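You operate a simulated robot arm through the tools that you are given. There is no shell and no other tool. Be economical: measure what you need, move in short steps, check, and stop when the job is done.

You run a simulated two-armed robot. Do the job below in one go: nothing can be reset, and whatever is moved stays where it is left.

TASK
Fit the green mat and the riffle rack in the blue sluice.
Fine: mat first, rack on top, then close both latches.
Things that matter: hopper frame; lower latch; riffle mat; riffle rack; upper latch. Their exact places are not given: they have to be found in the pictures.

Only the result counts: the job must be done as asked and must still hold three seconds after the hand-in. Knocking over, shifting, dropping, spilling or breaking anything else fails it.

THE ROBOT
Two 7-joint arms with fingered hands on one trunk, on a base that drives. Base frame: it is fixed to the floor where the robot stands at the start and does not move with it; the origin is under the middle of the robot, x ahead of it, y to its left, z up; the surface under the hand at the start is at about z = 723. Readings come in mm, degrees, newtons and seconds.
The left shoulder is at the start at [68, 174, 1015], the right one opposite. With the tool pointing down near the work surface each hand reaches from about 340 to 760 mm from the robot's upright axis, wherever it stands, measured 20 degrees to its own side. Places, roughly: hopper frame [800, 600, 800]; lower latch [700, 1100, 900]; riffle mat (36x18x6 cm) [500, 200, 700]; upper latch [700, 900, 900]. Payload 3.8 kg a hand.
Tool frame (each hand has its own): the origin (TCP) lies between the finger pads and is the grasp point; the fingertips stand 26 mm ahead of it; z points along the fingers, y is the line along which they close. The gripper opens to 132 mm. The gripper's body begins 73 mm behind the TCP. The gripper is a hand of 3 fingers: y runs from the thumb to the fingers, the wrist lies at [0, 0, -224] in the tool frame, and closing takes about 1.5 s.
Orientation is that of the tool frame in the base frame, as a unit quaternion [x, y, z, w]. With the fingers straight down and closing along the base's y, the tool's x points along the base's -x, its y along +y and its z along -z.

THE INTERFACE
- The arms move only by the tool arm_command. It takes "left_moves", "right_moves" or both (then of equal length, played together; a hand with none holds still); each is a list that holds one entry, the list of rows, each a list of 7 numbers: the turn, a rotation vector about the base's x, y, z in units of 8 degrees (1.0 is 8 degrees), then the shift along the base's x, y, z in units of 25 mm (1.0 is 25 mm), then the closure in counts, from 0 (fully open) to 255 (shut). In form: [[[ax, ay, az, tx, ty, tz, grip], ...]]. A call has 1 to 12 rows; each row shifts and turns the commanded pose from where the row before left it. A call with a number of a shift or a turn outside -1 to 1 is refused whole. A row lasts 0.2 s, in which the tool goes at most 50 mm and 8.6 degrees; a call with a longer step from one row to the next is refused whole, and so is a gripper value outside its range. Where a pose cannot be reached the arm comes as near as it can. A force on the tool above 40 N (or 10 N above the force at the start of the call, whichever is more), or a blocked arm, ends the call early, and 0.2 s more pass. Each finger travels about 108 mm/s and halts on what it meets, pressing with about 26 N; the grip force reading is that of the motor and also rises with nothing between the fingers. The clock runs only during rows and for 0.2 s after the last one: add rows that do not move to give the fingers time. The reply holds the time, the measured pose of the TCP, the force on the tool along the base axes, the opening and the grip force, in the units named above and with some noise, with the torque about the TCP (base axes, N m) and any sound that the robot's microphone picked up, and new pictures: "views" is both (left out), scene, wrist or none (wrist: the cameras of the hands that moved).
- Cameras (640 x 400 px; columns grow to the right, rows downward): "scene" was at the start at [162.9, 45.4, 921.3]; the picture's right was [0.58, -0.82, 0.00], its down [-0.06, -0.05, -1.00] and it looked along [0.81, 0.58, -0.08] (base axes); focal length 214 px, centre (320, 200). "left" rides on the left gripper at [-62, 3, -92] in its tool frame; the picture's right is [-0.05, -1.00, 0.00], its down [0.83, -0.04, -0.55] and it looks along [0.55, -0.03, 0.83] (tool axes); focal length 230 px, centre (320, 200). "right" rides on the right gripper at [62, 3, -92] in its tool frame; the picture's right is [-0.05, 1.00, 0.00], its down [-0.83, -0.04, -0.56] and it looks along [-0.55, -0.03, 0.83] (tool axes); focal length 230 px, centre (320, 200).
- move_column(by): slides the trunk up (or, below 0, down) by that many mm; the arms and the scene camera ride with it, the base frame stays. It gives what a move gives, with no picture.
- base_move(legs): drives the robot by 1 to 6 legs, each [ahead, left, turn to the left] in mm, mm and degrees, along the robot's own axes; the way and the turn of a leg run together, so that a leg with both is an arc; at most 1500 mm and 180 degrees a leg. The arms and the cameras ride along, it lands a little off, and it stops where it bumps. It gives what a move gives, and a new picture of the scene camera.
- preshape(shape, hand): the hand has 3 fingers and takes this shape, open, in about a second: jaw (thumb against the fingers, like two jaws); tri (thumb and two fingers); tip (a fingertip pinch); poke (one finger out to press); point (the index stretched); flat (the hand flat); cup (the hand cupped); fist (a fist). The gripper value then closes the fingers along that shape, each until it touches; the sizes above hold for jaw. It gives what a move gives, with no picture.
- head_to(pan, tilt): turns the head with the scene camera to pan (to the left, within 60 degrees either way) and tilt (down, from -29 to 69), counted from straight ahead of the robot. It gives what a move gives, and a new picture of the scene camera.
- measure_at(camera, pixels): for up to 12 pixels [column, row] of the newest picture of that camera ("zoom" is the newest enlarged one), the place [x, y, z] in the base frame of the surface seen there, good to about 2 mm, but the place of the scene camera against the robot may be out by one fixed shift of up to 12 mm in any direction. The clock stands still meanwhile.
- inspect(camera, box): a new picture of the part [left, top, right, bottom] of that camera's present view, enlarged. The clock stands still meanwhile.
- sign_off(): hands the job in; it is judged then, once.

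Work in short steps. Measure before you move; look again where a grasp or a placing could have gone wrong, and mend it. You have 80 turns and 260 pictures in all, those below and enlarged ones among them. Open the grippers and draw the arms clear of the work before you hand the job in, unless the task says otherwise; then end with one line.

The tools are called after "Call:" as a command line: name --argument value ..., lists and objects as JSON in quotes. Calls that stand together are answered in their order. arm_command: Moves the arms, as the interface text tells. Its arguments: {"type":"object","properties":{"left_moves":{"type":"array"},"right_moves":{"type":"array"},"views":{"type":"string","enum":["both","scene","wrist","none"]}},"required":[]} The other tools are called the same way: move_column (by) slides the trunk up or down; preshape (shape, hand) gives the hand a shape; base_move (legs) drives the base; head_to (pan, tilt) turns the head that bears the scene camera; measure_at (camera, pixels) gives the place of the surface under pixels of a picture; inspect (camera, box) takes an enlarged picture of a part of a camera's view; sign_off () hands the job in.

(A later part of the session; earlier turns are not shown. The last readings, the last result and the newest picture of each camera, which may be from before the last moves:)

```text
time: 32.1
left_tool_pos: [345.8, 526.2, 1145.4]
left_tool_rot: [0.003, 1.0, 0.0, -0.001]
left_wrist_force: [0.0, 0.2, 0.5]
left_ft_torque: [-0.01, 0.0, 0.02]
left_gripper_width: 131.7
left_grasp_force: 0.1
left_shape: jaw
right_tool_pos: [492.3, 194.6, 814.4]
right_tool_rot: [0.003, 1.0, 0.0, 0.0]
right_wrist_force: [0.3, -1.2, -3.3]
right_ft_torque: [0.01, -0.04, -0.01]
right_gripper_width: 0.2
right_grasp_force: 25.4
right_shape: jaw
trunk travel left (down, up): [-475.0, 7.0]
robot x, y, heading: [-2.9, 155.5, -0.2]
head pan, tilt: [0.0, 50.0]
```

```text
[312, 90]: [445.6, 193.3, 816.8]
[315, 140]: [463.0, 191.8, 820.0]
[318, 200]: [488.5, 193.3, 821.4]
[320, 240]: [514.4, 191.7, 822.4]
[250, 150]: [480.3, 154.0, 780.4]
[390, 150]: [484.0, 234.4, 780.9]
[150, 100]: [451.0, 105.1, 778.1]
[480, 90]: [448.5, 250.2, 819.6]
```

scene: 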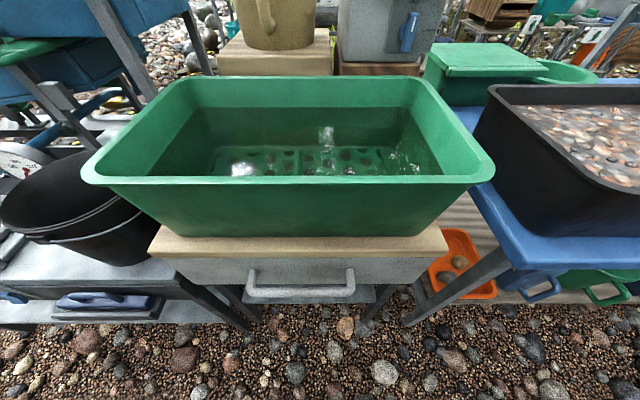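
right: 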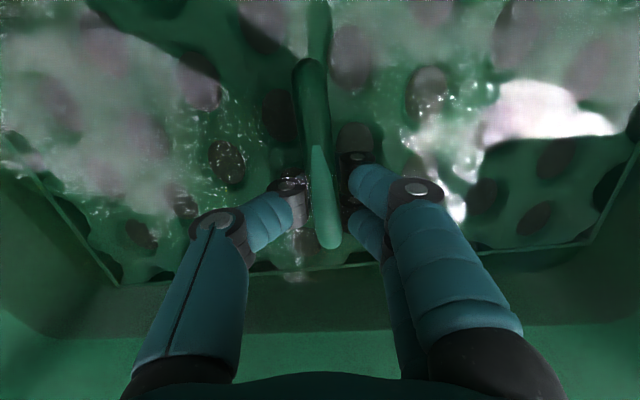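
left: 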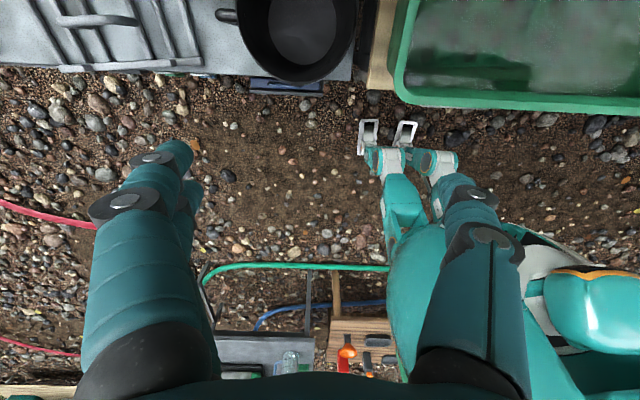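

The mat is lifted and level (top z≈780). I raise it well clear of the tub and draw it back a little.

Call:
arm_command --right_moves '[[[0, 0, 0, 0, 0, 0.6, 255], [0, 0, 0, 0, 0, 0.8, 255], [0, 0, 0, 0, 0, 0.8, 255], [0, 0, 0, 0, 0, 0.8, 255], [0, 0, 0, 0, 0, 0.8, 255], [0, 0, 0, 0, 0, 0.8, 255], [0, 0, 0, 0, 0, 0.8, 255], [0, 0, 0, 0, 0, 0.8, 255], [0, 0, 0, 0, 0, 0.8, 255], [0, 0, 0, -0.5, 0, 0.8, 255], [0, 0, 0, -0.5, 0, 0.8, 255], [0, 0, 0, -0.5, 0, 0.8, 255]]]' --views "both"

```text
time: 34.7
left_tool_pos: [345.8, 526.9, 1145.4]
left_tool_rot: [0.002, 1.0, 0.0, 0.001]
left_wrist_force: [-0.4, -0.1, -0.9]
left_ft_torque: [0.0, 0.01, -0.02]
left_gripper_width: 131.7
left_grasp_force: 0.1
left_shape: jaw
right_tool_pos: [454.0, 192.7, 1049.1]
right_tool_rot: [0.003, 1.0, 0.0, 0.0]
right_wrist_force: [-0.5, -0.6, -3.0]
right_ft_torque: [-0.04, -0.07, 0.0]
right_gripper_width: 0.0
right_grasp_force: 26.0
right_shape: jaw
trunk travel left (down, up): [-475.0, 7.0]
robot x, y, heading: [-3.2, 154.2, -0.4]
head pan, tilt: [0.0, 50.0]
```

scene: 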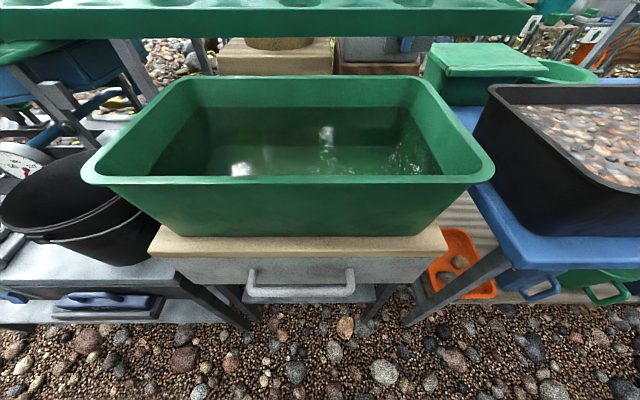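
right: 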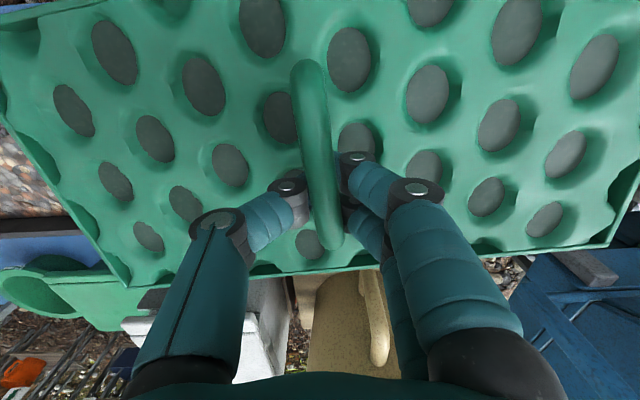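

I draw the mat 40 mm nearer and drive left 945 mm to stand before the sluice.

Call:
arm_command --right_moves '[[[0, 0, 0, -0.8, 0, 0.4, 255], [0, 0, 0, -0.8, 0, 0.4, 255]]]' --views "none"

Call:
base_move --legs '[[0, 945, 0]]'

Call:
head_to --pan 0 --tilt 22

```text
time: 35.3
left_tool_pos: [345.1, 526.2, 1147.9]
left_tool_rot: [0.002, 1.0, 0.0, 0.0]
left_wrist_force: [-0.7, -0.4, -1.3]
left_ft_torque: [-0.03, -0.03, 0.0]
left_gripper_width: 131.9
left_grasp_force: 0.1
left_shape: jaw
right_tool_pos: [414.3, 192.0, 1068.2]
right_tool_rot: [0.003, 1.0, 0.0, 0.0]
right_wrist_force: [-0.2, 0.2, -3.3]
right_ft_torque: [-0.02, -0.06, -0.02]
right_gripper_width: 0.1
right_grasp_force: 25.8
right_shape: jaw
trunk travel left (down, up): [-475.0, 7.0]
robot x, y, heading: [-4.2, 155.9, -0.3]
head pan, tilt: [0.0, 50.0]
```

```text
time: 43.8
left_tool_pos: [340.4, 1461.9, 1145.9]
left_tool_rot: [-0.004, 1.0, 0.0, -0.001]
left_wrist_force: [0.0, -1.5, -0.6]
left_ft_torque: [-0.02, -0.01, 0.02]
left_gripper_width: 131.8
left_grasp_force: 0.0
left_shape: jaw
right_tool_pos: [413.9, 1129.3, 1068.0]
right_tool_rot: [-0.002, 1.0, -0.001, 0.001]
right_wrist_force: [0.5, 0.3, -4.0]
right_ft_torque: [-0.02, -0.03, 0.0]
right_gripper_width: 0.0
right_grasp_force: 26.0
right_shape: jaw
trunk travel left (down, up): [-475.0, 7.0]
robot x, y, heading: [-2.3, 1086.6, 0.4]
head pan, tilt: [0.0, 50.0]
```

scene: 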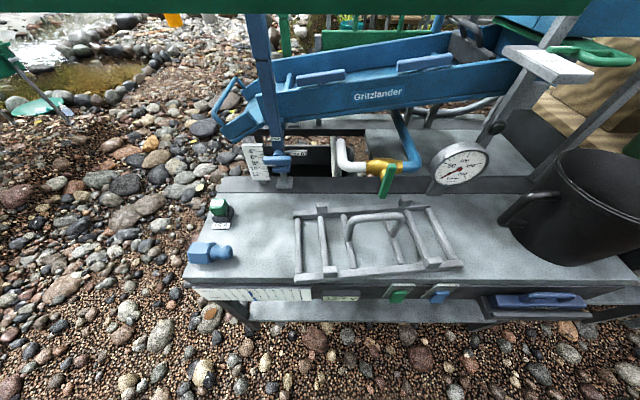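

```text
time: 44.8
left_tool_pos: [342.1, 1461.0, 1145.9]
left_tool_rot: [-0.003, 1.0, 0.001, 0.0]
left_wrist_force: [0.0, 0.9, 0.6]
left_ft_torque: [0.0, 0.03, 0.02]
left_gripper_width: 131.6
left_grasp_force: 0.1
left_shape: jaw
right_tool_pos: [413.4, 1127.9, 1068.8]
right_tool_rot: [-0.002, 1.0, -0.001, 0.0]
right_wrist_force: [0.2, -0.3, -2.6]
right_ft_torque: [-0.03, -0.05, -0.04]
right_gripper_width: 0.1
right_grasp_force: 25.9
right_shape: jaw
trunk travel left (down, up): [-475.0, 7.0]
robot x, y, heading: [-2.2, 1091.0, 0.2]
head pan, tilt: [0.0, 22.0]
```

scene: 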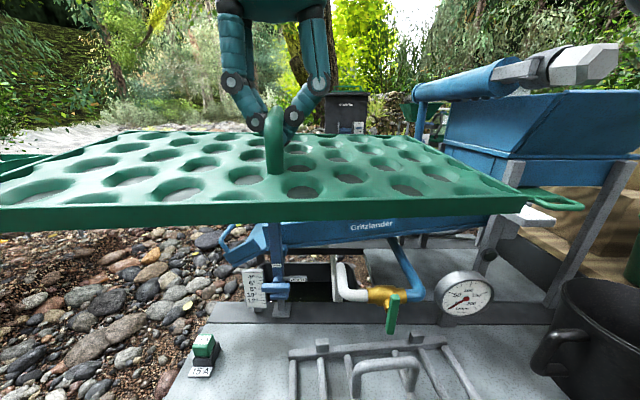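

I look down again to measure the bay (stops, walls, latches) with the scene camera, and measure the mat handle for calibration.

Call:
measure_at --camera "scene" --pixels '[[275, 120], [275, 155], [30, 205], [480, 205], [523, 195], [145, 133]]'

Call:
head_to --pan -12 --tilt 47

Call:
inspect --camera "scene" --box '[200, 20, 456, 180]'

```text
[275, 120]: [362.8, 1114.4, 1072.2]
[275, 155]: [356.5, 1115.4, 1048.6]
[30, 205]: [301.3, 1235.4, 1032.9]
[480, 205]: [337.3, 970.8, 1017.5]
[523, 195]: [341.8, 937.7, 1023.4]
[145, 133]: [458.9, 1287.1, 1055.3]
```

```text
time: 45.7
left_tool_pos: [340.7, 1461.0, 1146.3]
left_tool_rot: [-0.003, 1.0, 0.0, 0.0]
left_wrist_force: [-0.5, -0.5, 0.1]
left_ft_torque: [-0.01, 0.02, 0.01]
left_gripper_width: 131.9
left_grasp_force: 0.0
left_shape: jaw
right_tool_pos: [413.4, 1128.8, 1067.7]
right_tool_rot: [-0.003, 1.0, 0.0, 0.0]
right_wrist_force: [0.7, 0.4, -3.3]
right_ft_torque: [0.05, 0.0, 0.01]
right_gripper_width: 0.0
right_grasp_force: 25.8
right_shape: jaw
trunk travel left (down, up): [-475.0, 7.0]
robot x, y, heading: [-2.3, 1088.6, 0.5]
head pan, tilt: [-12.0, 47.0]
```

scene: 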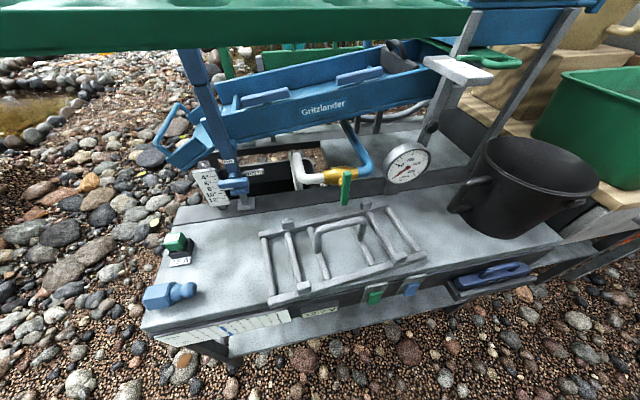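

```text
2.50 times, centred on (328, 100) of scene
```

zoom: 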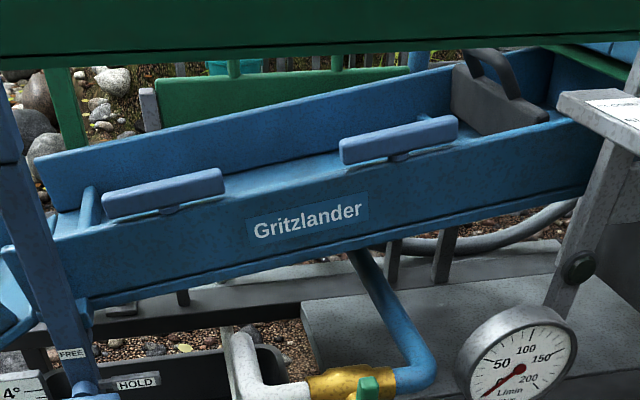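

I measure stops, latches and walls in this zoom.

Call:
measure_at --camera "zoom" --pixels '[[87, 195], [95, 225], [430, 120], [415, 120], [105, 202], [222, 180], [170, 210], [345, 148], [457, 125], [400, 157], [160, 185], [400, 135]]'

Call:
measure_at --camera "zoom" --pixels '[[60, 235], [300, 180], [500, 140], [45, 160], [450, 70], [250, 110], [70, 210], [290, 160], [460, 110], [540, 60], [490, 95], [260, 170]]'

Call:
inspect --camera "scene" --box '[210, 50, 338, 130]'

Call:
inspect --camera "scene" --box '[310, 40, 438, 120]'

Call:
arm_command --right_moves '[[[0, 0, 0, 0, 0, 0, 255]]]' --views "wrist"

Call:
measure_at --camera "right" --pixels '[[20, 60], [60, 190], [125, 272], [600, 240], [620, 190], [260, 150], [400, 150], [205, 230], [520, 210], [350, 20], [420, 260], [300, 265]]'

```text
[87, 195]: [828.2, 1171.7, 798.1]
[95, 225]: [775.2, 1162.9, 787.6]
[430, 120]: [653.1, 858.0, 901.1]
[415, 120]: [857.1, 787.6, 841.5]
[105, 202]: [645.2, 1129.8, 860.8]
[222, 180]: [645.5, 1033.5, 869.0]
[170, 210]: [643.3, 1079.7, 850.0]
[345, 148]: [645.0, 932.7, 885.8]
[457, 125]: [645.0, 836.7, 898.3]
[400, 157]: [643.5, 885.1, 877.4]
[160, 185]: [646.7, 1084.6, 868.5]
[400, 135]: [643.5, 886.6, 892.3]
```

```text
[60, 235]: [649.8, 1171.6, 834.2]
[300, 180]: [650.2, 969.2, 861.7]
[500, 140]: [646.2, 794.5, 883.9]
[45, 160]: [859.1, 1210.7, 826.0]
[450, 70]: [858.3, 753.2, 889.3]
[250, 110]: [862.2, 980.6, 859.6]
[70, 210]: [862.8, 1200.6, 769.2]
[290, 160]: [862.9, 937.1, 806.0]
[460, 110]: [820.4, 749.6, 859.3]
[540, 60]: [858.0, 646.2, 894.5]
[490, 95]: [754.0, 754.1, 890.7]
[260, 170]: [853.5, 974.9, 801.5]
```

```text
5.00 times, centred on (274, 90) of scene
```

zoom: 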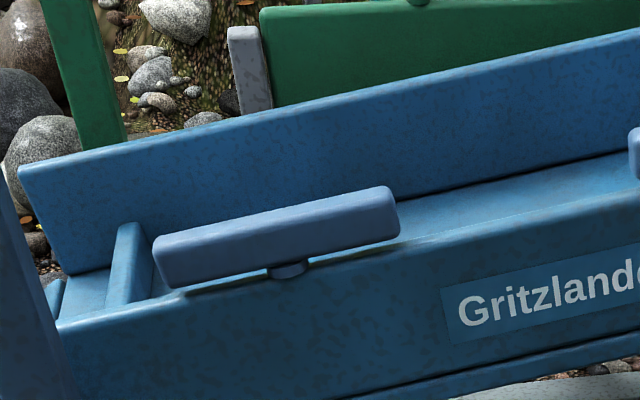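

```text
5.00 times, centred on (374, 80) of scene
```

zoom: 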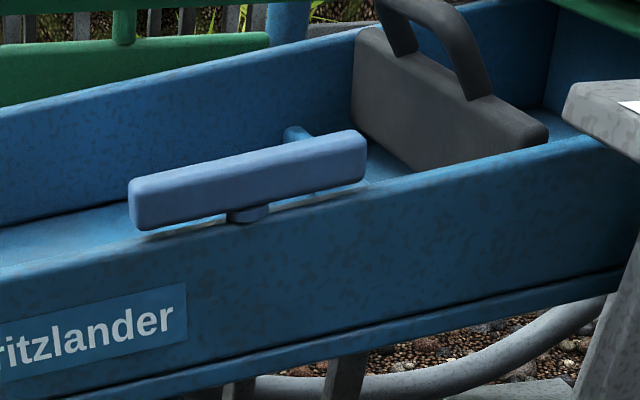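

```text
time: 46.1
left_tool_pos: [340.2, 1463.0, 1146.1]
left_tool_rot: [-0.004, 1.0, 0.0, 0.0]
left_wrist_force: [0.1, -1.4, -0.5]
left_ft_torque: [0.0, -0.02, -0.02]
left_gripper_width: 131.9
left_grasp_force: 0.1
left_shape: jaw
right_tool_pos: [413.6, 1126.7, 1069.3]
right_tool_rot: [-0.002, 1.0, 0.0, 0.0]
right_wrist_force: [0.5, 0.4, -3.1]
right_ft_torque: [0.01, -0.04, 0.0]
right_gripper_width: 0.0
right_grasp_force: 26.1
right_shape: jaw
trunk travel left (down, up): [-475.0, 7.0]
robot x, y, heading: [-4.0, 1092.7, -0.1]
head pan, tilt: [-12.0, 47.0]
```

right: 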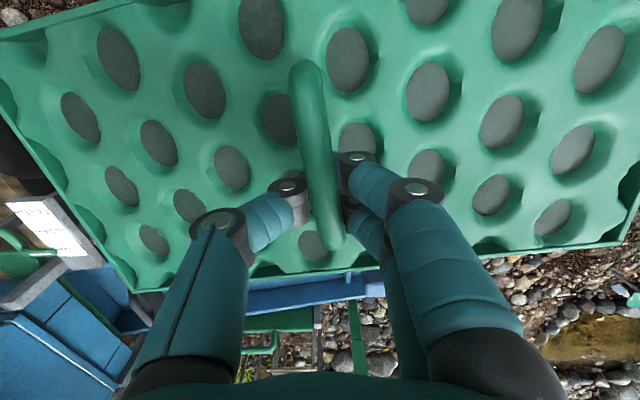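

```text
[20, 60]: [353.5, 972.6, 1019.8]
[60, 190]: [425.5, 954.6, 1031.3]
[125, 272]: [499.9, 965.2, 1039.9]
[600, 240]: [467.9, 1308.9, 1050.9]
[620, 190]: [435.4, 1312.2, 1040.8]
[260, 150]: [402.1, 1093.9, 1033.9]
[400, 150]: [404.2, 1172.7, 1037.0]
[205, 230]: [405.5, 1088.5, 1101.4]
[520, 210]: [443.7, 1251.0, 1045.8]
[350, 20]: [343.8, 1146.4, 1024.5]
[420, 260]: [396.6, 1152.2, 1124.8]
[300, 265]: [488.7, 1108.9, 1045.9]
```

The mat sits pitched ~8° (far edge up); stops at y≈798 and ≈1161, floor slope ≈8.1°. I straighten the mat (pitch +8° , roll −8°), raise it, shift right, then look at the hopper tube before driving in.

Call:
arm_command --right_moves '[[[0, 0, 0, 0, 0, 0.8, 255], [0, 0, 0, 0, 0, 0.8, 255], [-0.2, 0.2, 0, 0, -1, 0, 255], [-0.2, 0.2, 0, 0, -1, 0, 255], [-0.2, 0.2, 0, 0, -1, 0, 255], [-0.2, 0.2, 0, 0, -1, 0, 255], [-0.2, 0.2, 0, 0, -1, 0, 255], [0, 0, 0, 0, 0, 0, 255]]]' --views "wrist"

Call:
measure_at --camera "right" --pixels '[[20, 60], [60, 190], [125, 272], [600, 240], [620, 190], [260, 150], [400, 150], [350, 20], [520, 210], [300, 265]]'

Call:
head_to --pan -10 --tilt 15

```text
time: 47.9
left_tool_pos: [340.9, 1461.8, 1145.8]
left_tool_rot: [-0.003, 1.0, 0.001, 0.0]
left_wrist_force: [0.4, 0.2, 0.2]
left_ft_torque: [-0.01, 0.01, -0.01]
left_gripper_width: 131.8
left_grasp_force: 0.1
left_shape: jaw
right_tool_pos: [412.9, 1003.5, 1108.9]
right_tool_rot: [-0.003, 0.995, -0.071, -0.071]
right_wrist_force: [-0.1, 0.5, -3.3]
right_ft_torque: [-0.02, -0.04, 0.02]
right_gripper_width: 0.0
right_grasp_force: 25.8
right_shape: jaw
trunk travel left (down, up): [-475.0, 7.0]
robot x, y, heading: [-1.6, 1087.0, 0.4]
head pan, tilt: [-12.0, 47.0]
```

right: 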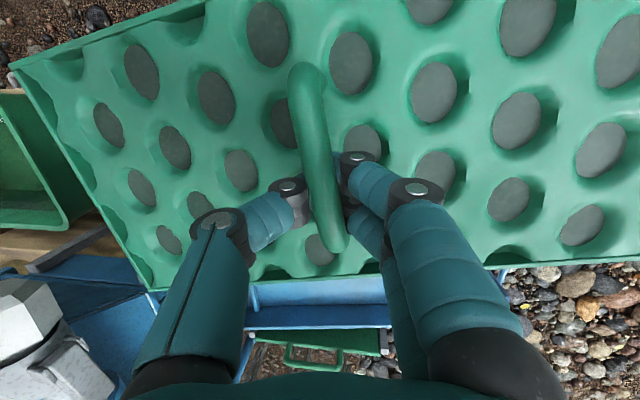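

```text
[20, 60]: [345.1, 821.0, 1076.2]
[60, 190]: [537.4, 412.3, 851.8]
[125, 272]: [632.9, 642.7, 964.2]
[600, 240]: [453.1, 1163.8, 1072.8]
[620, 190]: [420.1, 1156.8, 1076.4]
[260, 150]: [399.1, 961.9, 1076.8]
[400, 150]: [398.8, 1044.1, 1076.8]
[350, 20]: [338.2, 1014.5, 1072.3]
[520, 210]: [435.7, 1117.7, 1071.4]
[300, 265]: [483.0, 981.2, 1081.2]
```

```text
time: 48.8
left_tool_pos: [340.7, 1462.7, 1145.1]
left_tool_rot: [-0.004, 1.0, -0.001, 0.0]
left_wrist_force: [-0.1, 0.7, -0.1]
left_ft_torque: [-0.01, 0.01, 0.0]
left_gripper_width: 132.0
left_grasp_force: 0.1
left_shape: jaw
right_tool_pos: [414.1, 1003.3, 1107.0]
right_tool_rot: [-0.003, 0.995, -0.069, -0.069]
right_wrist_force: [0.2, 0.5, -2.7]
right_ft_torque: [-0.02, -0.03, -0.02]
right_gripper_width: 0.0
right_grasp_force: 26.3
right_shape: jaw
trunk travel left (down, up): [-475.0, 7.0]
robot x, y, heading: [-5.3, 1089.9, 0.5]
head pan, tilt: [-10.0, 15.0]
```

scene: 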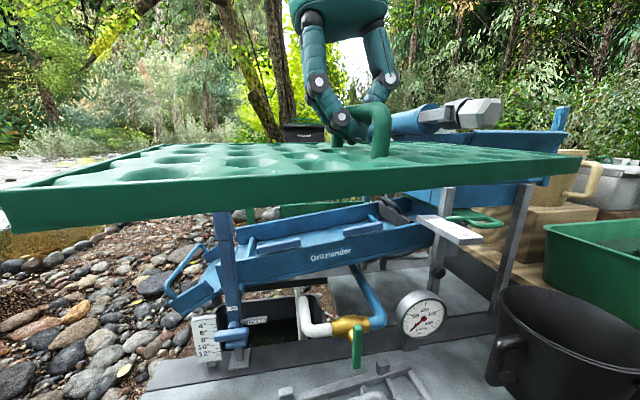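

The mat hangs loosely, nearly level (it will settle by itself on the sloped floor). I measure the tube, hopper and post for clearance before driving forward.

Call:
measure_at --camera "scene" --pixels '[[490, 115], [450, 118], [400, 125], [228, 222], [430, 108], [480, 140], [545, 145], [440, 190], [470, 232], [415, 205], [578, 170], [560, 120]]'

```text
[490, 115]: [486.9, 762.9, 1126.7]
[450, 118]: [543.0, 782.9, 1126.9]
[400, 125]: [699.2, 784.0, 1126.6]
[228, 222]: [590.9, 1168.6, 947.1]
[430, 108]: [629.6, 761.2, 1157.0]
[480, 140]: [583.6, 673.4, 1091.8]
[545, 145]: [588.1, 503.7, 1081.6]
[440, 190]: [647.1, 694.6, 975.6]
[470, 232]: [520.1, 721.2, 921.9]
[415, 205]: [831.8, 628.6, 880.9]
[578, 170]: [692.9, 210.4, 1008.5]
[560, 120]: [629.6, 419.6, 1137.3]
```

The gray tube runs along x at y≈740–785, z≈1095–1157, so I keep the arm left of it: drive 140 left, then 150 ahead.

Call:
base_move --legs '[[0, 140, 0], [150, 0, 0]]'

Call:
head_to --pan -28 --tilt 30

```text
time: 51.5
left_tool_pos: [431.0, 1593.5, 1145.0]
left_tool_rot: [-0.001, 1.0, 0.0, -0.001]
left_wrist_force: [0.2, -1.3, -0.8]
left_ft_torque: [0.01, 0.03, -0.01]
left_gripper_width: 132.0
left_grasp_force: 0.1
left_shape: jaw
right_tool_pos: [501.6, 1134.3, 1105.5]
right_tool_rot: [0.002, 0.995, -0.069, -0.072]
right_wrist_force: [0.4, 0.2, -3.4]
right_ft_torque: [-0.04, 0.0, 0.02]
right_gripper_width: 0.2
right_grasp_force: 25.3
right_shape: jaw
trunk travel left (down, up): [-475.0, 7.0]
robot x, y, heading: [84.5, 1221.2, -0.2]
head pan, tilt: [-10.0, 15.0]
stopped in leg 2: the robot was blocked; the commanded pose is now the measured one
```

scene: 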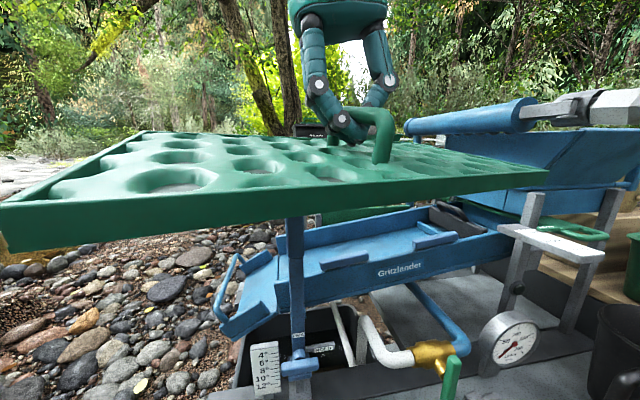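

```text
time: 52.3
left_tool_pos: [430.3, 1593.6, 1144.9]
left_tool_rot: [0.0, 1.0, 0.0, -0.001]
left_wrist_force: [-0.2, 0.1, -0.8]
left_ft_torque: [-0.01, 0.03, 0.04]
left_gripper_width: 132.3
left_grasp_force: 0.1
left_shape: jaw
right_tool_pos: [498.8, 1134.2, 1107.5]
right_tool_rot: [0.001, 0.995, -0.069, -0.071]
right_wrist_force: [-0.1, 0.0, -3.2]
right_ft_torque: [0.0, -0.03, -0.03]
right_gripper_width: 0.1
right_grasp_force: 25.8
right_shape: jaw
trunk travel left (down, up): [-475.0, 7.0]
robot x, y, heading: [85.0, 1221.1, 0.0]
head pan, tilt: [-28.0, 30.0]
```

scene: 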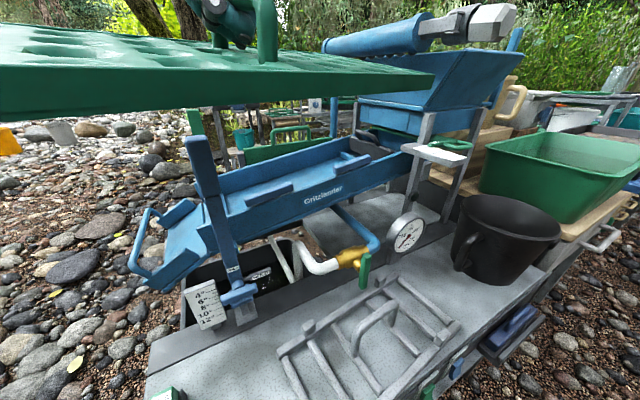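

The base stopped at x≈85 against the bench; that still gives reach. I back off 6 mm, then extend the mat over the sluice at height.

Call:
base_move --legs '[[-6, 0, 0]]'

Call:
arm_command --right_moves '[[[0, 0, 0, 1, -0.7, 0, 255], [0, 0, 0, 1, -0.7, 0, 255], [0, 0, 0, 1, -0.7, 0, 255], [0, 0, 0, 1, -0.7, 0, 255], [0, 0, 0, 1, -0.7, 0, 255], [0, 0, 0, 1, -0.7, 0, 255], [0, 0, 0, 1, -0.7, 0, 255], [0, 0, 0, 1, -0.7, 0, 255], [0, 0, 0, 1, -0.5, 0, 255], [0, 0, 0, 0.5, 0, 0, 255]]]' --views "both"

```text
time: 53.1
left_tool_pos: [425.1, 1593.6, 1144.4]
left_tool_rot: [-0.001, 1.0, 0.0, -0.001]
left_wrist_force: [-0.5, -0.3, -0.6]
left_ft_torque: [0.02, 0.0, 0.01]
left_gripper_width: 131.9
left_grasp_force: 0.1
left_shape: jaw
right_tool_pos: [494.5, 1134.0, 1107.4]
right_tool_rot: [0.001, 0.995, -0.069, -0.071]
right_wrist_force: [0.2, 0.4, -3.4]
right_ft_torque: [0.02, 0.0, 0.03]
right_gripper_width: 0.0
right_grasp_force: 25.9
right_shape: jaw
trunk travel left (down, up): [-475.0, 7.0]
robot x, y, heading: [80.2, 1221.2, -0.1]
head pan, tilt: [-28.0, 30.0]
```

scene: 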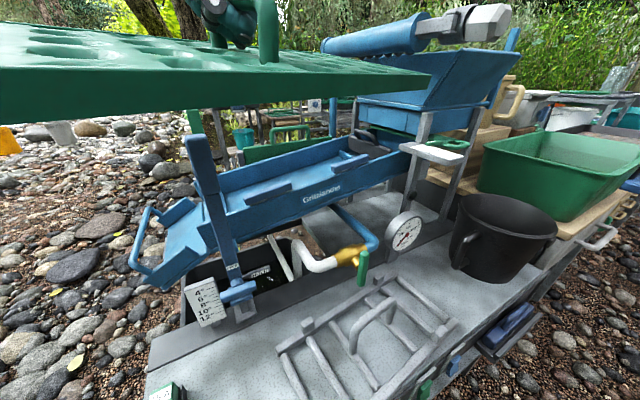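

```text
time: 55.3
left_tool_pos: [424.2, 1594.0, 1145.2]
left_tool_rot: [-0.001, 1.0, -0.002, 0.0]
left_wrist_force: [0.1, 0.0, 0.1]
left_ft_torque: [-0.01, 0.02, -0.04]
left_gripper_width: 131.9
left_grasp_force: 0.0
left_shape: jaw
right_tool_pos: [687.1, 981.7, 1108.5]
right_tool_rot: [0.002, 0.995, -0.07, -0.071]
right_wrist_force: [0.0, 0.6, -3.4]
right_ft_torque: [-0.04, -0.05, 0.0]
right_gripper_width: 0.0
right_grasp_force: 25.9
right_shape: jaw
right hand out of reach, approached as far as the arm can: row 8, 9, 10
trunk travel left (down, up): [-475.0, 7.0]
robot x, y, heading: [78.0, 1218.0, 0.0]
head pan, tilt: [-28.0, 30.0]
```

scene: 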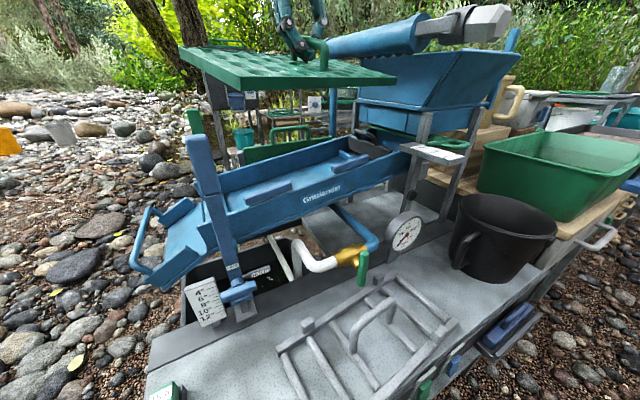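
right: 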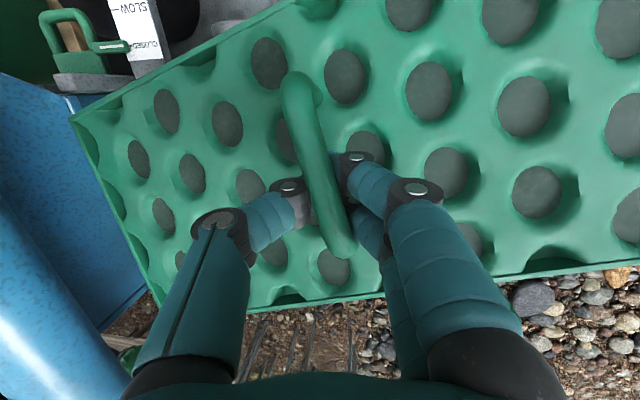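

Reach is limited because the wrist is high (bending past 90°). I descend 60 mm (still above the post top 980), undo the tool pitch, and extend further.

Call:
arm_command --right_moves '[[[0, -0.25, 0, 0, 0, -0.6, 255], [0, -0.25, 0, 0, 0, -0.6, 255], [0, -0.25, 0, 0, 0, -0.6, 255], [0, -0.25, 0, 0, 0, -0.6, 255], [0, 0, 0, 0.6, 0, 0, 255], [0, 0, 0, 0.6, 0, 0, 255], [0, 0, 0, 0.6, 0, 0, 255], [0, 0, 0, 0.6, 0, 0, 255], [0, 0, 0, 0, 0, 0, 255]]]' --views "both"

```text
time: 57.3
left_tool_pos: [423.8, 1592.6, 1146.0]
left_tool_rot: [0.0, 1.0, 0.0, -0.001]
left_wrist_force: [0.5, -0.1, 0.7]
left_ft_torque: [0.02, 0.01, -0.02]
left_gripper_width: 132.0
left_grasp_force: 0.0
left_shape: jaw
right_tool_pos: [725.4, 975.8, 1055.9]
right_tool_rot: [0.007, 0.998, -0.069, 0.0]
right_wrist_force: [0.7, 0.9, -3.2]
right_ft_torque: [0.02, 0.02, 0.03]
right_gripper_width: 0.2
right_grasp_force: 25.3
right_shape: jaw
right hand out of reach, approached as far as the arm can: row 1, 2, 3, 4, 5, 6, 7, 8
trunk travel left (down, up): [-475.0, 7.0]
robot x, y, heading: [77.1, 1222.1, -0.1]
head pan, tilt: [-28.0, 30.0]
```

scene: 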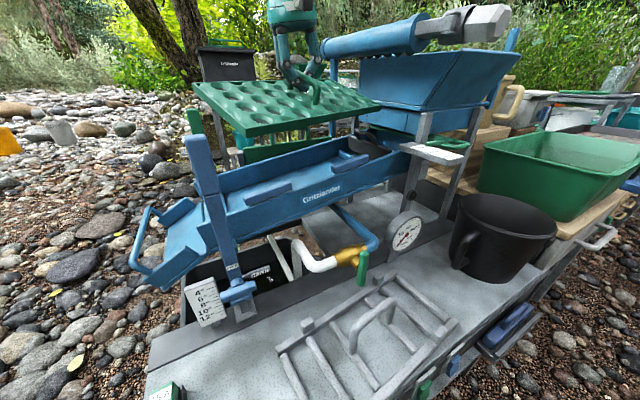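
right: 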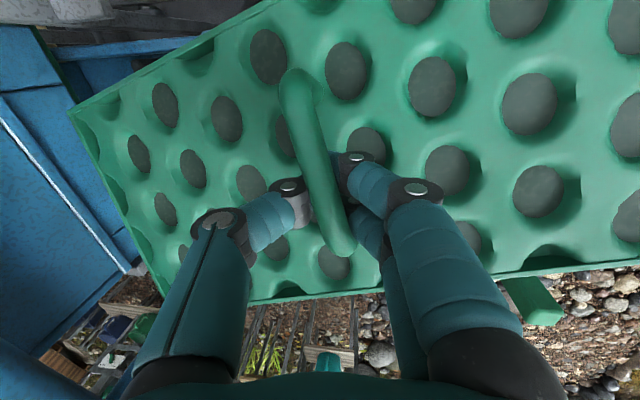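

I measure post top versus the mat's near edge and lower corner, plus mat tilt.

Call:
measure_at --camera "scene" --pixels '[[193, 140], [208, 140], [201, 136], [215, 180], [247, 134], [376, 106], [200, 88], [320, 118], [330, 90], [350, 165], [270, 190], [390, 150]]'

Call:
measure_at --camera "right" --pixels '[[80, 110], [270, 20], [160, 280], [380, 285], [600, 255], [620, 100], [400, 40], [230, 160]]'

```text
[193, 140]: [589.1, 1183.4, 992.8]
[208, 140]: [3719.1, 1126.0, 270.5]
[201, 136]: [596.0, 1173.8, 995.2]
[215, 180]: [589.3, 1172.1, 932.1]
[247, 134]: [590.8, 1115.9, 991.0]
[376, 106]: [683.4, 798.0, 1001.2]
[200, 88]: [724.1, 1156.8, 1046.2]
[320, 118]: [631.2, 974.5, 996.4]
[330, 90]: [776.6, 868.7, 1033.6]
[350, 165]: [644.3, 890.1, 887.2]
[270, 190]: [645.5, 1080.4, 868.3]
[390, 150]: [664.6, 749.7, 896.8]
```

```text
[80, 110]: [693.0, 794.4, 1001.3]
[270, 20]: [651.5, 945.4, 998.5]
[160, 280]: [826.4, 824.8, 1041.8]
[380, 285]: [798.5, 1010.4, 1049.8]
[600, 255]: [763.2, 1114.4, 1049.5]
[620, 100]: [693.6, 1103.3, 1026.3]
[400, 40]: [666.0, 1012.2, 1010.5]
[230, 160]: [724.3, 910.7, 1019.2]
```

The mat has yawed ~16° in the loose grip (near edge (683,798)→(590,1116)) and pitched ~12°. I raise 20 mm to clear the post, then counter-yaw −16° slowly.

Call:
arm_command --right_moves '[[[0, 0, 0, 0, 0, 0.5, 255], [0, 0, 0, 0, 0, 0.5, 255], [0, 0, -0.4, 0, 0, 0, 255], [0, 0, -0.4, 0, 0, 0, 255], [0, 0, -0.4, 0, 0, 0, 255], [0, 0, -0.4, 0, 0, 0, 255], [0, 0, -0.4, 0, 0, 0, 255], [0, 0, 0, 0, 0, 0, 255]]]' --views "both"

Call:
inspect --camera "scene" --box '[160, 20, 480, 220]'

```text
time: 59.1
left_tool_pos: [424.0, 1593.9, 1144.5]
left_tool_rot: [0.0, 1.0, 0.001, 0.0]
left_wrist_force: [0.7, 0.0, -0.2]
left_ft_torque: [0.03, 0.01, -0.01]
left_gripper_width: 131.9
left_grasp_force: 0.1
left_shape: jaw
right_tool_pos: [714.6, 969.6, 1081.7]
right_tool_rot: [0.146, 0.987, -0.068, -0.011]
right_wrist_force: [-0.8, -1.3, -2.2]
right_ft_torque: [-0.03, -0.03, 0.01]
right_gripper_width: 0.2
right_grasp_force: 26.8
right_shape: jaw
right hand out of reach, approached as far as the arm can: row 2, 4, 7
trunk travel left (down, up): [-475.0, 7.0]
robot x, y, heading: [76.7, 1223.1, -0.0]
head pan, tilt: [-28.0, 30.0]
```

scene: 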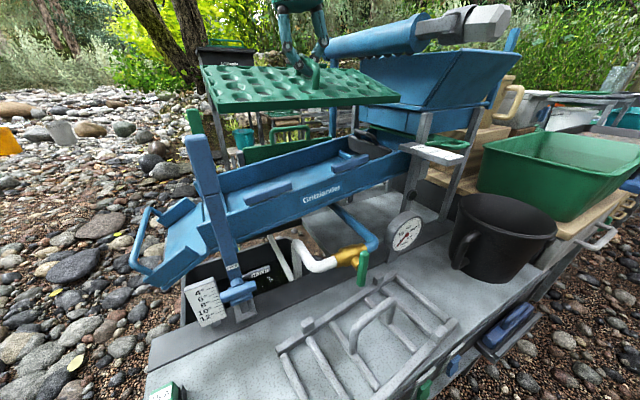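
right: 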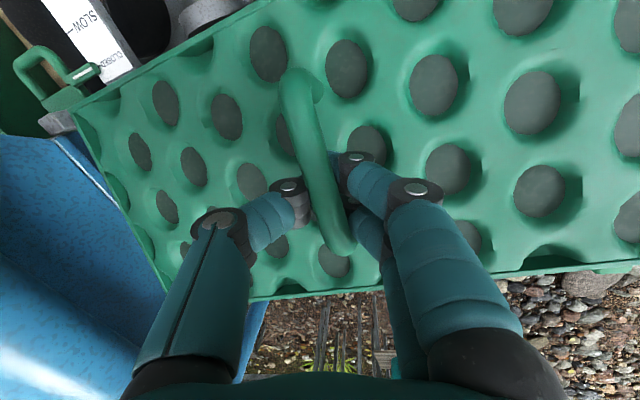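

```text
2.00 times, centred on (320, 120) of scene
```

zoom: 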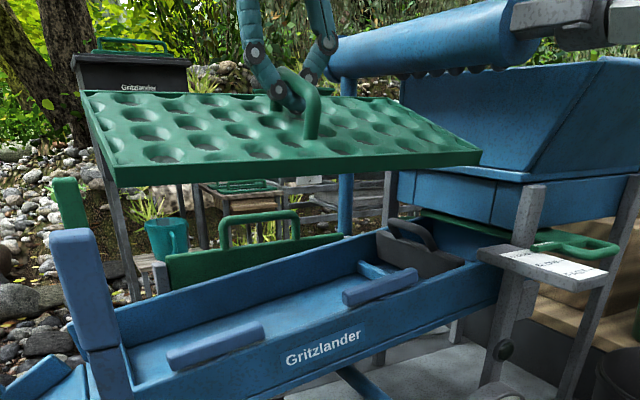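

I re-measure the mat's corners against the sluice.

Call:
measure_at --camera "zoom" --pixels '[[120, 170], [478, 152], [300, 160], [84, 94], [380, 100], [314, 90], [280, 75], [95, 235], [240, 160], [200, 100], [390, 150], [150, 170]]'

Call:
measure_at --camera "right" --pixels '[[85, 120], [260, 20], [165, 280], [380, 285], [600, 262], [620, 100], [400, 40], [230, 160], [290, 80], [345, 235]]'

```text
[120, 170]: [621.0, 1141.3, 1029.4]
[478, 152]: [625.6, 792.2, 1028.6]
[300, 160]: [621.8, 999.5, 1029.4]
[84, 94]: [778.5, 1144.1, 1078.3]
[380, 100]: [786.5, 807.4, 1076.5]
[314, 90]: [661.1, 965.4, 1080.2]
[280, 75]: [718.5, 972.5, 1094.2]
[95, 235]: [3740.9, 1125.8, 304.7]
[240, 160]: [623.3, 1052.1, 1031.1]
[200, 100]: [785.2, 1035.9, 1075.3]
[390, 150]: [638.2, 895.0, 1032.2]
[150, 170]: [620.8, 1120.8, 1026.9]
```

```text
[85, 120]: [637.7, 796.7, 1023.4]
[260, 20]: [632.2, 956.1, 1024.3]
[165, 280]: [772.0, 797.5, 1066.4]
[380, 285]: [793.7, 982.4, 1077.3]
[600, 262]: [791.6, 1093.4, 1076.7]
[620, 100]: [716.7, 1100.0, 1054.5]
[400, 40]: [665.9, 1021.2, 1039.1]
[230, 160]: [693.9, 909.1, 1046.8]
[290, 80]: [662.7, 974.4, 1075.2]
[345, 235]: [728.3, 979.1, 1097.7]
```

Yaw is fixed (≈0.7°), pitch ≈16° far-edge-up; the mat spans y≈791–1146, near edge x≈621. I move it forward 45–50 mm while descending 50 mm, then 12 mm to +y.

Call:
arm_command --right_moves '[[[0, 0, 0, 0.5, 0, -0.4, 255], [0, 0, 0, 0.5, 0, -0.4, 255], [0, 0, 0, 0.5, 0, -0.6, 255], [0, 0, 0, 0.4, 0, -0.6, 255], [0, 0, 0, 0, 0.25, -0.6, 255], [0, 0, 0, 0, 0.25, -0.6, 255], [0, 0, 0, 0, 0, 0, 255]]]' --views "both"

Call:
inspect --camera "scene" --box '[160, 20, 480, 220]'

Call:
measure_at --camera "right" --pixels '[[85, 120], [260, 20], [165, 280], [380, 285], [600, 262], [620, 100], [400, 40], [230, 160], [290, 80], [345, 235]]'

```text
time: 60.7
left_tool_pos: [423.9, 1593.8, 1146.0]
left_tool_rot: [-0.002, 1.0, 0.0, 0.0]
left_wrist_force: [0.0, -0.2, -0.2]
left_ft_torque: [0.0, 0.01, 0.0]
left_gripper_width: 131.8
left_grasp_force: 0.1
left_shape: jaw
right_tool_pos: [718.0, 971.4, 1022.1]
right_tool_rot: [0.145, 0.987, -0.068, -0.01]
right_wrist_force: [-0.1, 0.2, -3.1]
right_ft_torque: [-0.01, 0.02, 0.01]
right_gripper_width: 0.1
right_grasp_force: 26.3
right_shape: jaw
right hand out of reach, approached as far as the arm can: row 1, 2, 3, 4
trunk travel left (down, up): [-475.0, 7.0]
robot x, y, heading: [79.1, 1223.1, -0.1]
head pan, tilt: [-28.0, 30.0]
```

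scene: 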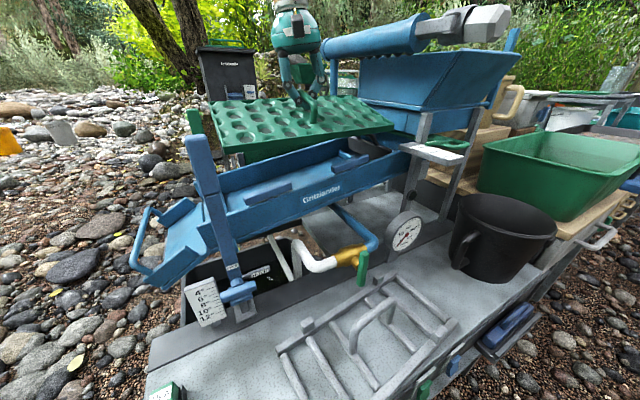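
right: 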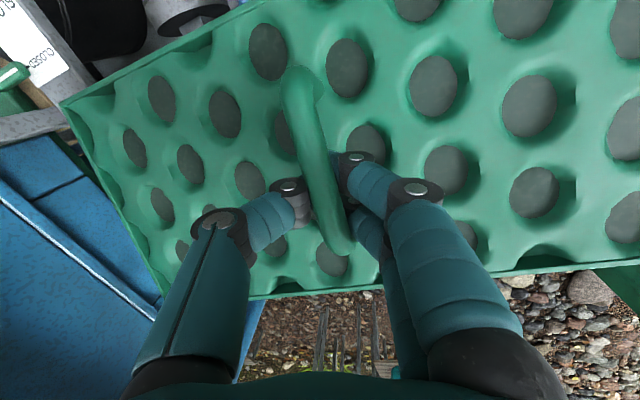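

```text
2.00 times, centred on (320, 120) of scene
```

zoom: 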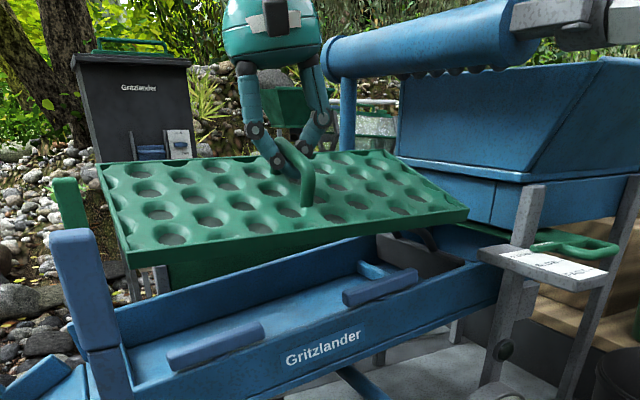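

```text
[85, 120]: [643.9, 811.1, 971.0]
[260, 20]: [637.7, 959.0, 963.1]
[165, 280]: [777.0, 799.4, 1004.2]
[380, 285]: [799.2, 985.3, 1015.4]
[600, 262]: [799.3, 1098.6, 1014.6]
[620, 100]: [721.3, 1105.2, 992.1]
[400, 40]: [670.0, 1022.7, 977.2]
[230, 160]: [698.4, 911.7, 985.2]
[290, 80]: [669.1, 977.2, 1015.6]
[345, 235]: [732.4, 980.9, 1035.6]
```

The hand still fell short in x. At lower height reach grows; I descend 35 mm (near edge stays above latches at 901), tilt fingers 5° forward, and push x again.

Call:
arm_command --right_moves '[[[0, 0, 0, 0, 0, -0.5, 255], [0, 0, 0, 0, 0, -0.5, 255], [0, -0.2, 0, 0, 0, -0.4, 255], [0, -0.2, 0, 0.3, 0, 0, 255], [0, -0.2, 0, 0.3, 0, 0, 255], [0, 0, 0, 0.4, 0, 0, 255], [0, 0, 0, 0.4, 0, 0, 255], [0, 0, 0, 0.4, 0, 0, 255], [0, 0, 0, 0, 0, 0, 255]]]' --views "both"

Call:
inspect --camera "scene" --box '[160, 20, 480, 220]'

Call:
measure_at --camera "right" --pixels '[[85, 120], [260, 20], [165, 280], [380, 285], [600, 262], [620, 100], [400, 40], [230, 160], [290, 80], [345, 235]]'

```text
time: 62.7
left_tool_pos: [424.2, 1593.5, 1145.5]
left_tool_rot: [-0.001, 1.0, 0.0, -0.001]
left_wrist_force: [-0.2, 1.1, 0.6]
left_ft_torque: [0.01, -0.01, 0.01]
left_gripper_width: 131.8
left_grasp_force: 0.1
left_shape: jaw
right_tool_pos: [742.3, 970.9, 988.6]
right_tool_rot: [0.148, 0.986, -0.063, 0.031]
right_wrist_force: [-0.5, -0.5, -3.4]
right_ft_torque: [0.02, 0.01, -0.04]
right_gripper_width: 0.0
right_grasp_force: 26.0
right_shape: jaw
right hand out of reach, approached as far as the arm can: row 7, 8
trunk travel left (down, up): [-475.0, 7.0]
robot x, y, heading: [77.2, 1221.8, -0.2]
head pan, tilt: [-28.0, 30.0]
```

scene: 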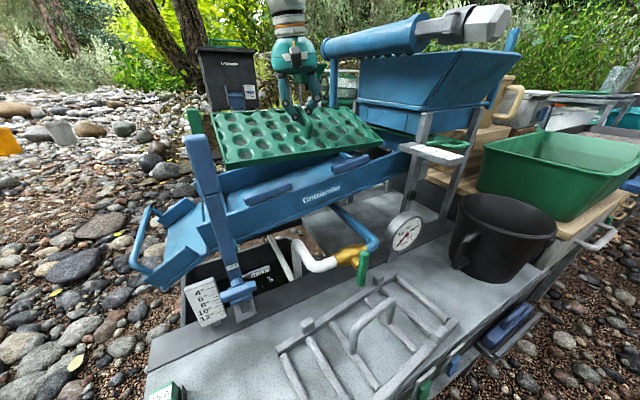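
right: 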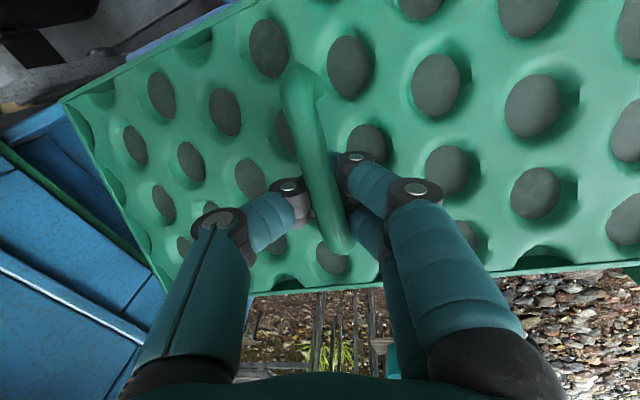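

```text
2.00 times, centred on (320, 120) of scene
```

zoom: 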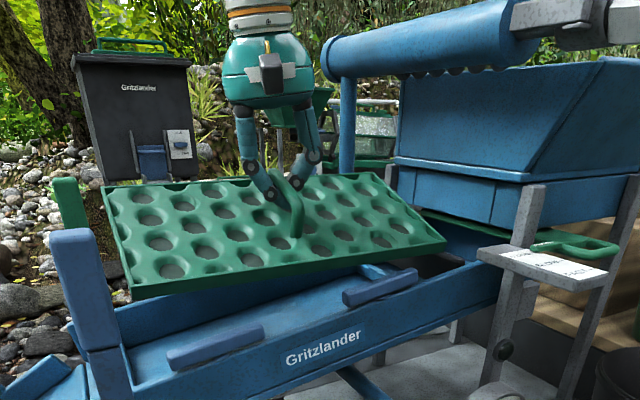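

```text
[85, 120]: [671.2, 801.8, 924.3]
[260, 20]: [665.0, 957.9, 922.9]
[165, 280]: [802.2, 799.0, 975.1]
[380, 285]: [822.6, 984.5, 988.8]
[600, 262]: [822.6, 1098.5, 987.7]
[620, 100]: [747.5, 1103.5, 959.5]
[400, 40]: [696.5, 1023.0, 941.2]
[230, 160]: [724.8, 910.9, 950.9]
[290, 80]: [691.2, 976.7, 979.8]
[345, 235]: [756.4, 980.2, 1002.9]
```

I measure mat corners and the bay in the same zoom to get relative offsets.

Call:
measure_at --camera "zoom" --pixels '[[136, 285], [442, 242], [290, 266], [104, 190], [105, 330], [372, 270], [130, 350], [345, 300], [200, 360], [255, 330], [415, 272], [300, 330]]'

Call:
inspect --camera "scene" --box '[210, 130, 290, 220]'

Call:
inspect --camera "scene" --box '[320, 120, 400, 200]'

```text
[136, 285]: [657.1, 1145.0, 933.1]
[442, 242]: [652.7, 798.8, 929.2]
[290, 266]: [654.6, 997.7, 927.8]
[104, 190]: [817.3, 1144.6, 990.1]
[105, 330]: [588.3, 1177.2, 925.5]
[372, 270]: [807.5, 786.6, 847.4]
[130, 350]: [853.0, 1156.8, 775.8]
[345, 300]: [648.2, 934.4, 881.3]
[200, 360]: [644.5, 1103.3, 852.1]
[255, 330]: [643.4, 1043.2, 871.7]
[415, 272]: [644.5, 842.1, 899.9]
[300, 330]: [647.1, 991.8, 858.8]
```

```text
4.44 times, centred on (250, 175) of scene
```

zoom: 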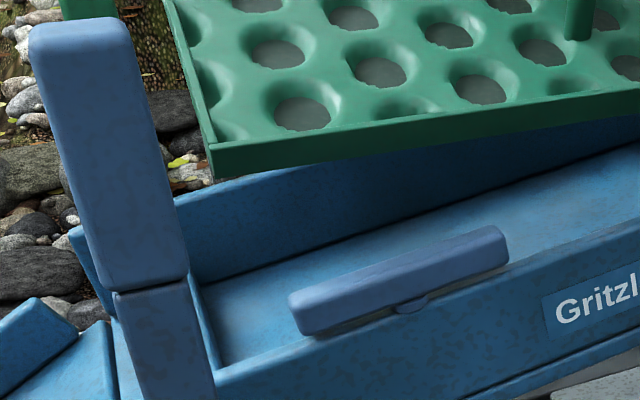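

```text
5.00 times, centred on (360, 160) of scene
```

zoom: 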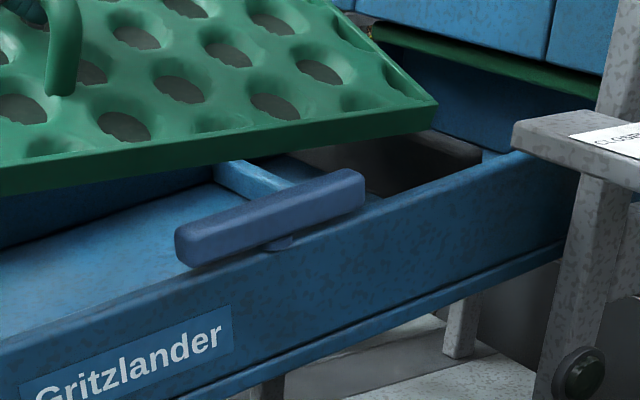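

I measure the stops' inner edges in the plain scene picture.

Call:
measure_at --camera "scene" --pixels '[[228, 211], [230, 209], [226, 203], [224, 195], [222, 197], [341, 158], [343, 157], [346, 155], [349, 154], [338, 160], [222, 190], [232, 200]]'

```text
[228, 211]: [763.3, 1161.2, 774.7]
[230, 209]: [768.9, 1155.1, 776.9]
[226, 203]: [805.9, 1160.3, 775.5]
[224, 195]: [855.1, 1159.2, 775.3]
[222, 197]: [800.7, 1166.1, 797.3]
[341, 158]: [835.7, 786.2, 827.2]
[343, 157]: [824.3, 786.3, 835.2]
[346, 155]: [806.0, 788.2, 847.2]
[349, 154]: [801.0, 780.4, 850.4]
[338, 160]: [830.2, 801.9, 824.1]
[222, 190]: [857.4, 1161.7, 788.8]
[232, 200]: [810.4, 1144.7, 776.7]
```

Relative (scene): bay y 787–1161, mat y 798–1147, so y is centred; x needs +14. I move x while descending, staying inside the walls.

Call:
arm_command --right_moves '[[[0, 0, 0, 0.3, 0, -0.3, 255], [0, 0, 0, 0.3, 0, -0.3, 255], [0, 0, 0, 0.2, 0.05, -0.4, 255], [0, 0, 0, 0, 0, -0.4, 255], [0, 0, 0, 0, 0, 0, 255]]]' --views "both"

Call:
inspect --camera "scene" --box '[160, 20, 480, 220]'

Call:
measure_at --camera "zoom" --pixels '[[290, 285], [180, 295], [400, 262], [104, 200], [440, 255], [140, 300]]'

```text
time: 63.9
left_tool_pos: [424.3, 1594.8, 1146.4]
left_tool_rot: [-0.001, 1.0, 0.0, -0.001]
left_wrist_force: [-0.1, 0.6, -0.1]
left_ft_torque: [0.01, 0.01, -0.01]
left_gripper_width: 131.9
left_grasp_force: 0.0
left_shape: jaw
right_tool_pos: [741.5, 963.7, 956.0]
right_tool_rot: [0.148, 0.987, -0.063, 0.031]
right_wrist_force: [-0.6, -0.9, -2.8]
right_ft_torque: [-0.02, 0.04, 0.01]
right_gripper_width: 0.0
right_grasp_force: 25.8
right_shape: jaw
right hand out of reach, approached as far as the arm can: row 1, 2, 3
trunk travel left (down, up): [-475.0, 7.0]
robot x, y, heading: [79.2, 1221.7, 0.0]
head pan, tilt: [-28.0, 30.0]
```

scene: 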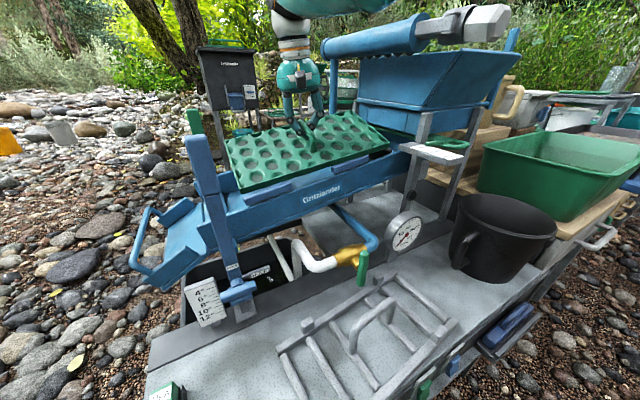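
right: 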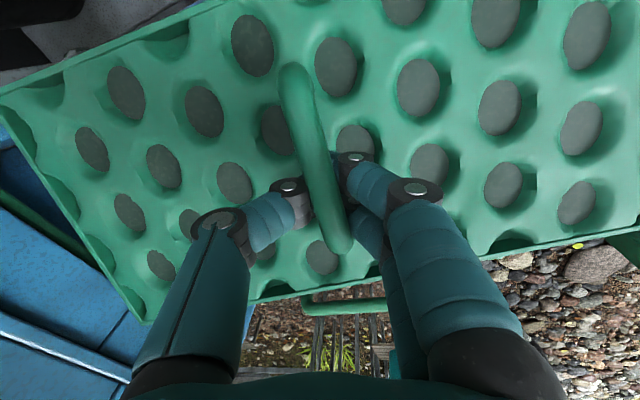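

```text
2.00 times, centred on (320, 120) of scene
```

zoom: 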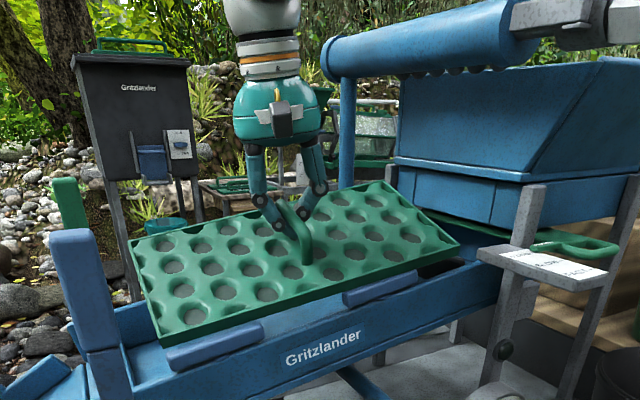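

```text
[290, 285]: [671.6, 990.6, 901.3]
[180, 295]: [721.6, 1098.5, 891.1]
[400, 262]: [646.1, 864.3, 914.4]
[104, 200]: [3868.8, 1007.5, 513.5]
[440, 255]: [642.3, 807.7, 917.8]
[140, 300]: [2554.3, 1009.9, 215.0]
```

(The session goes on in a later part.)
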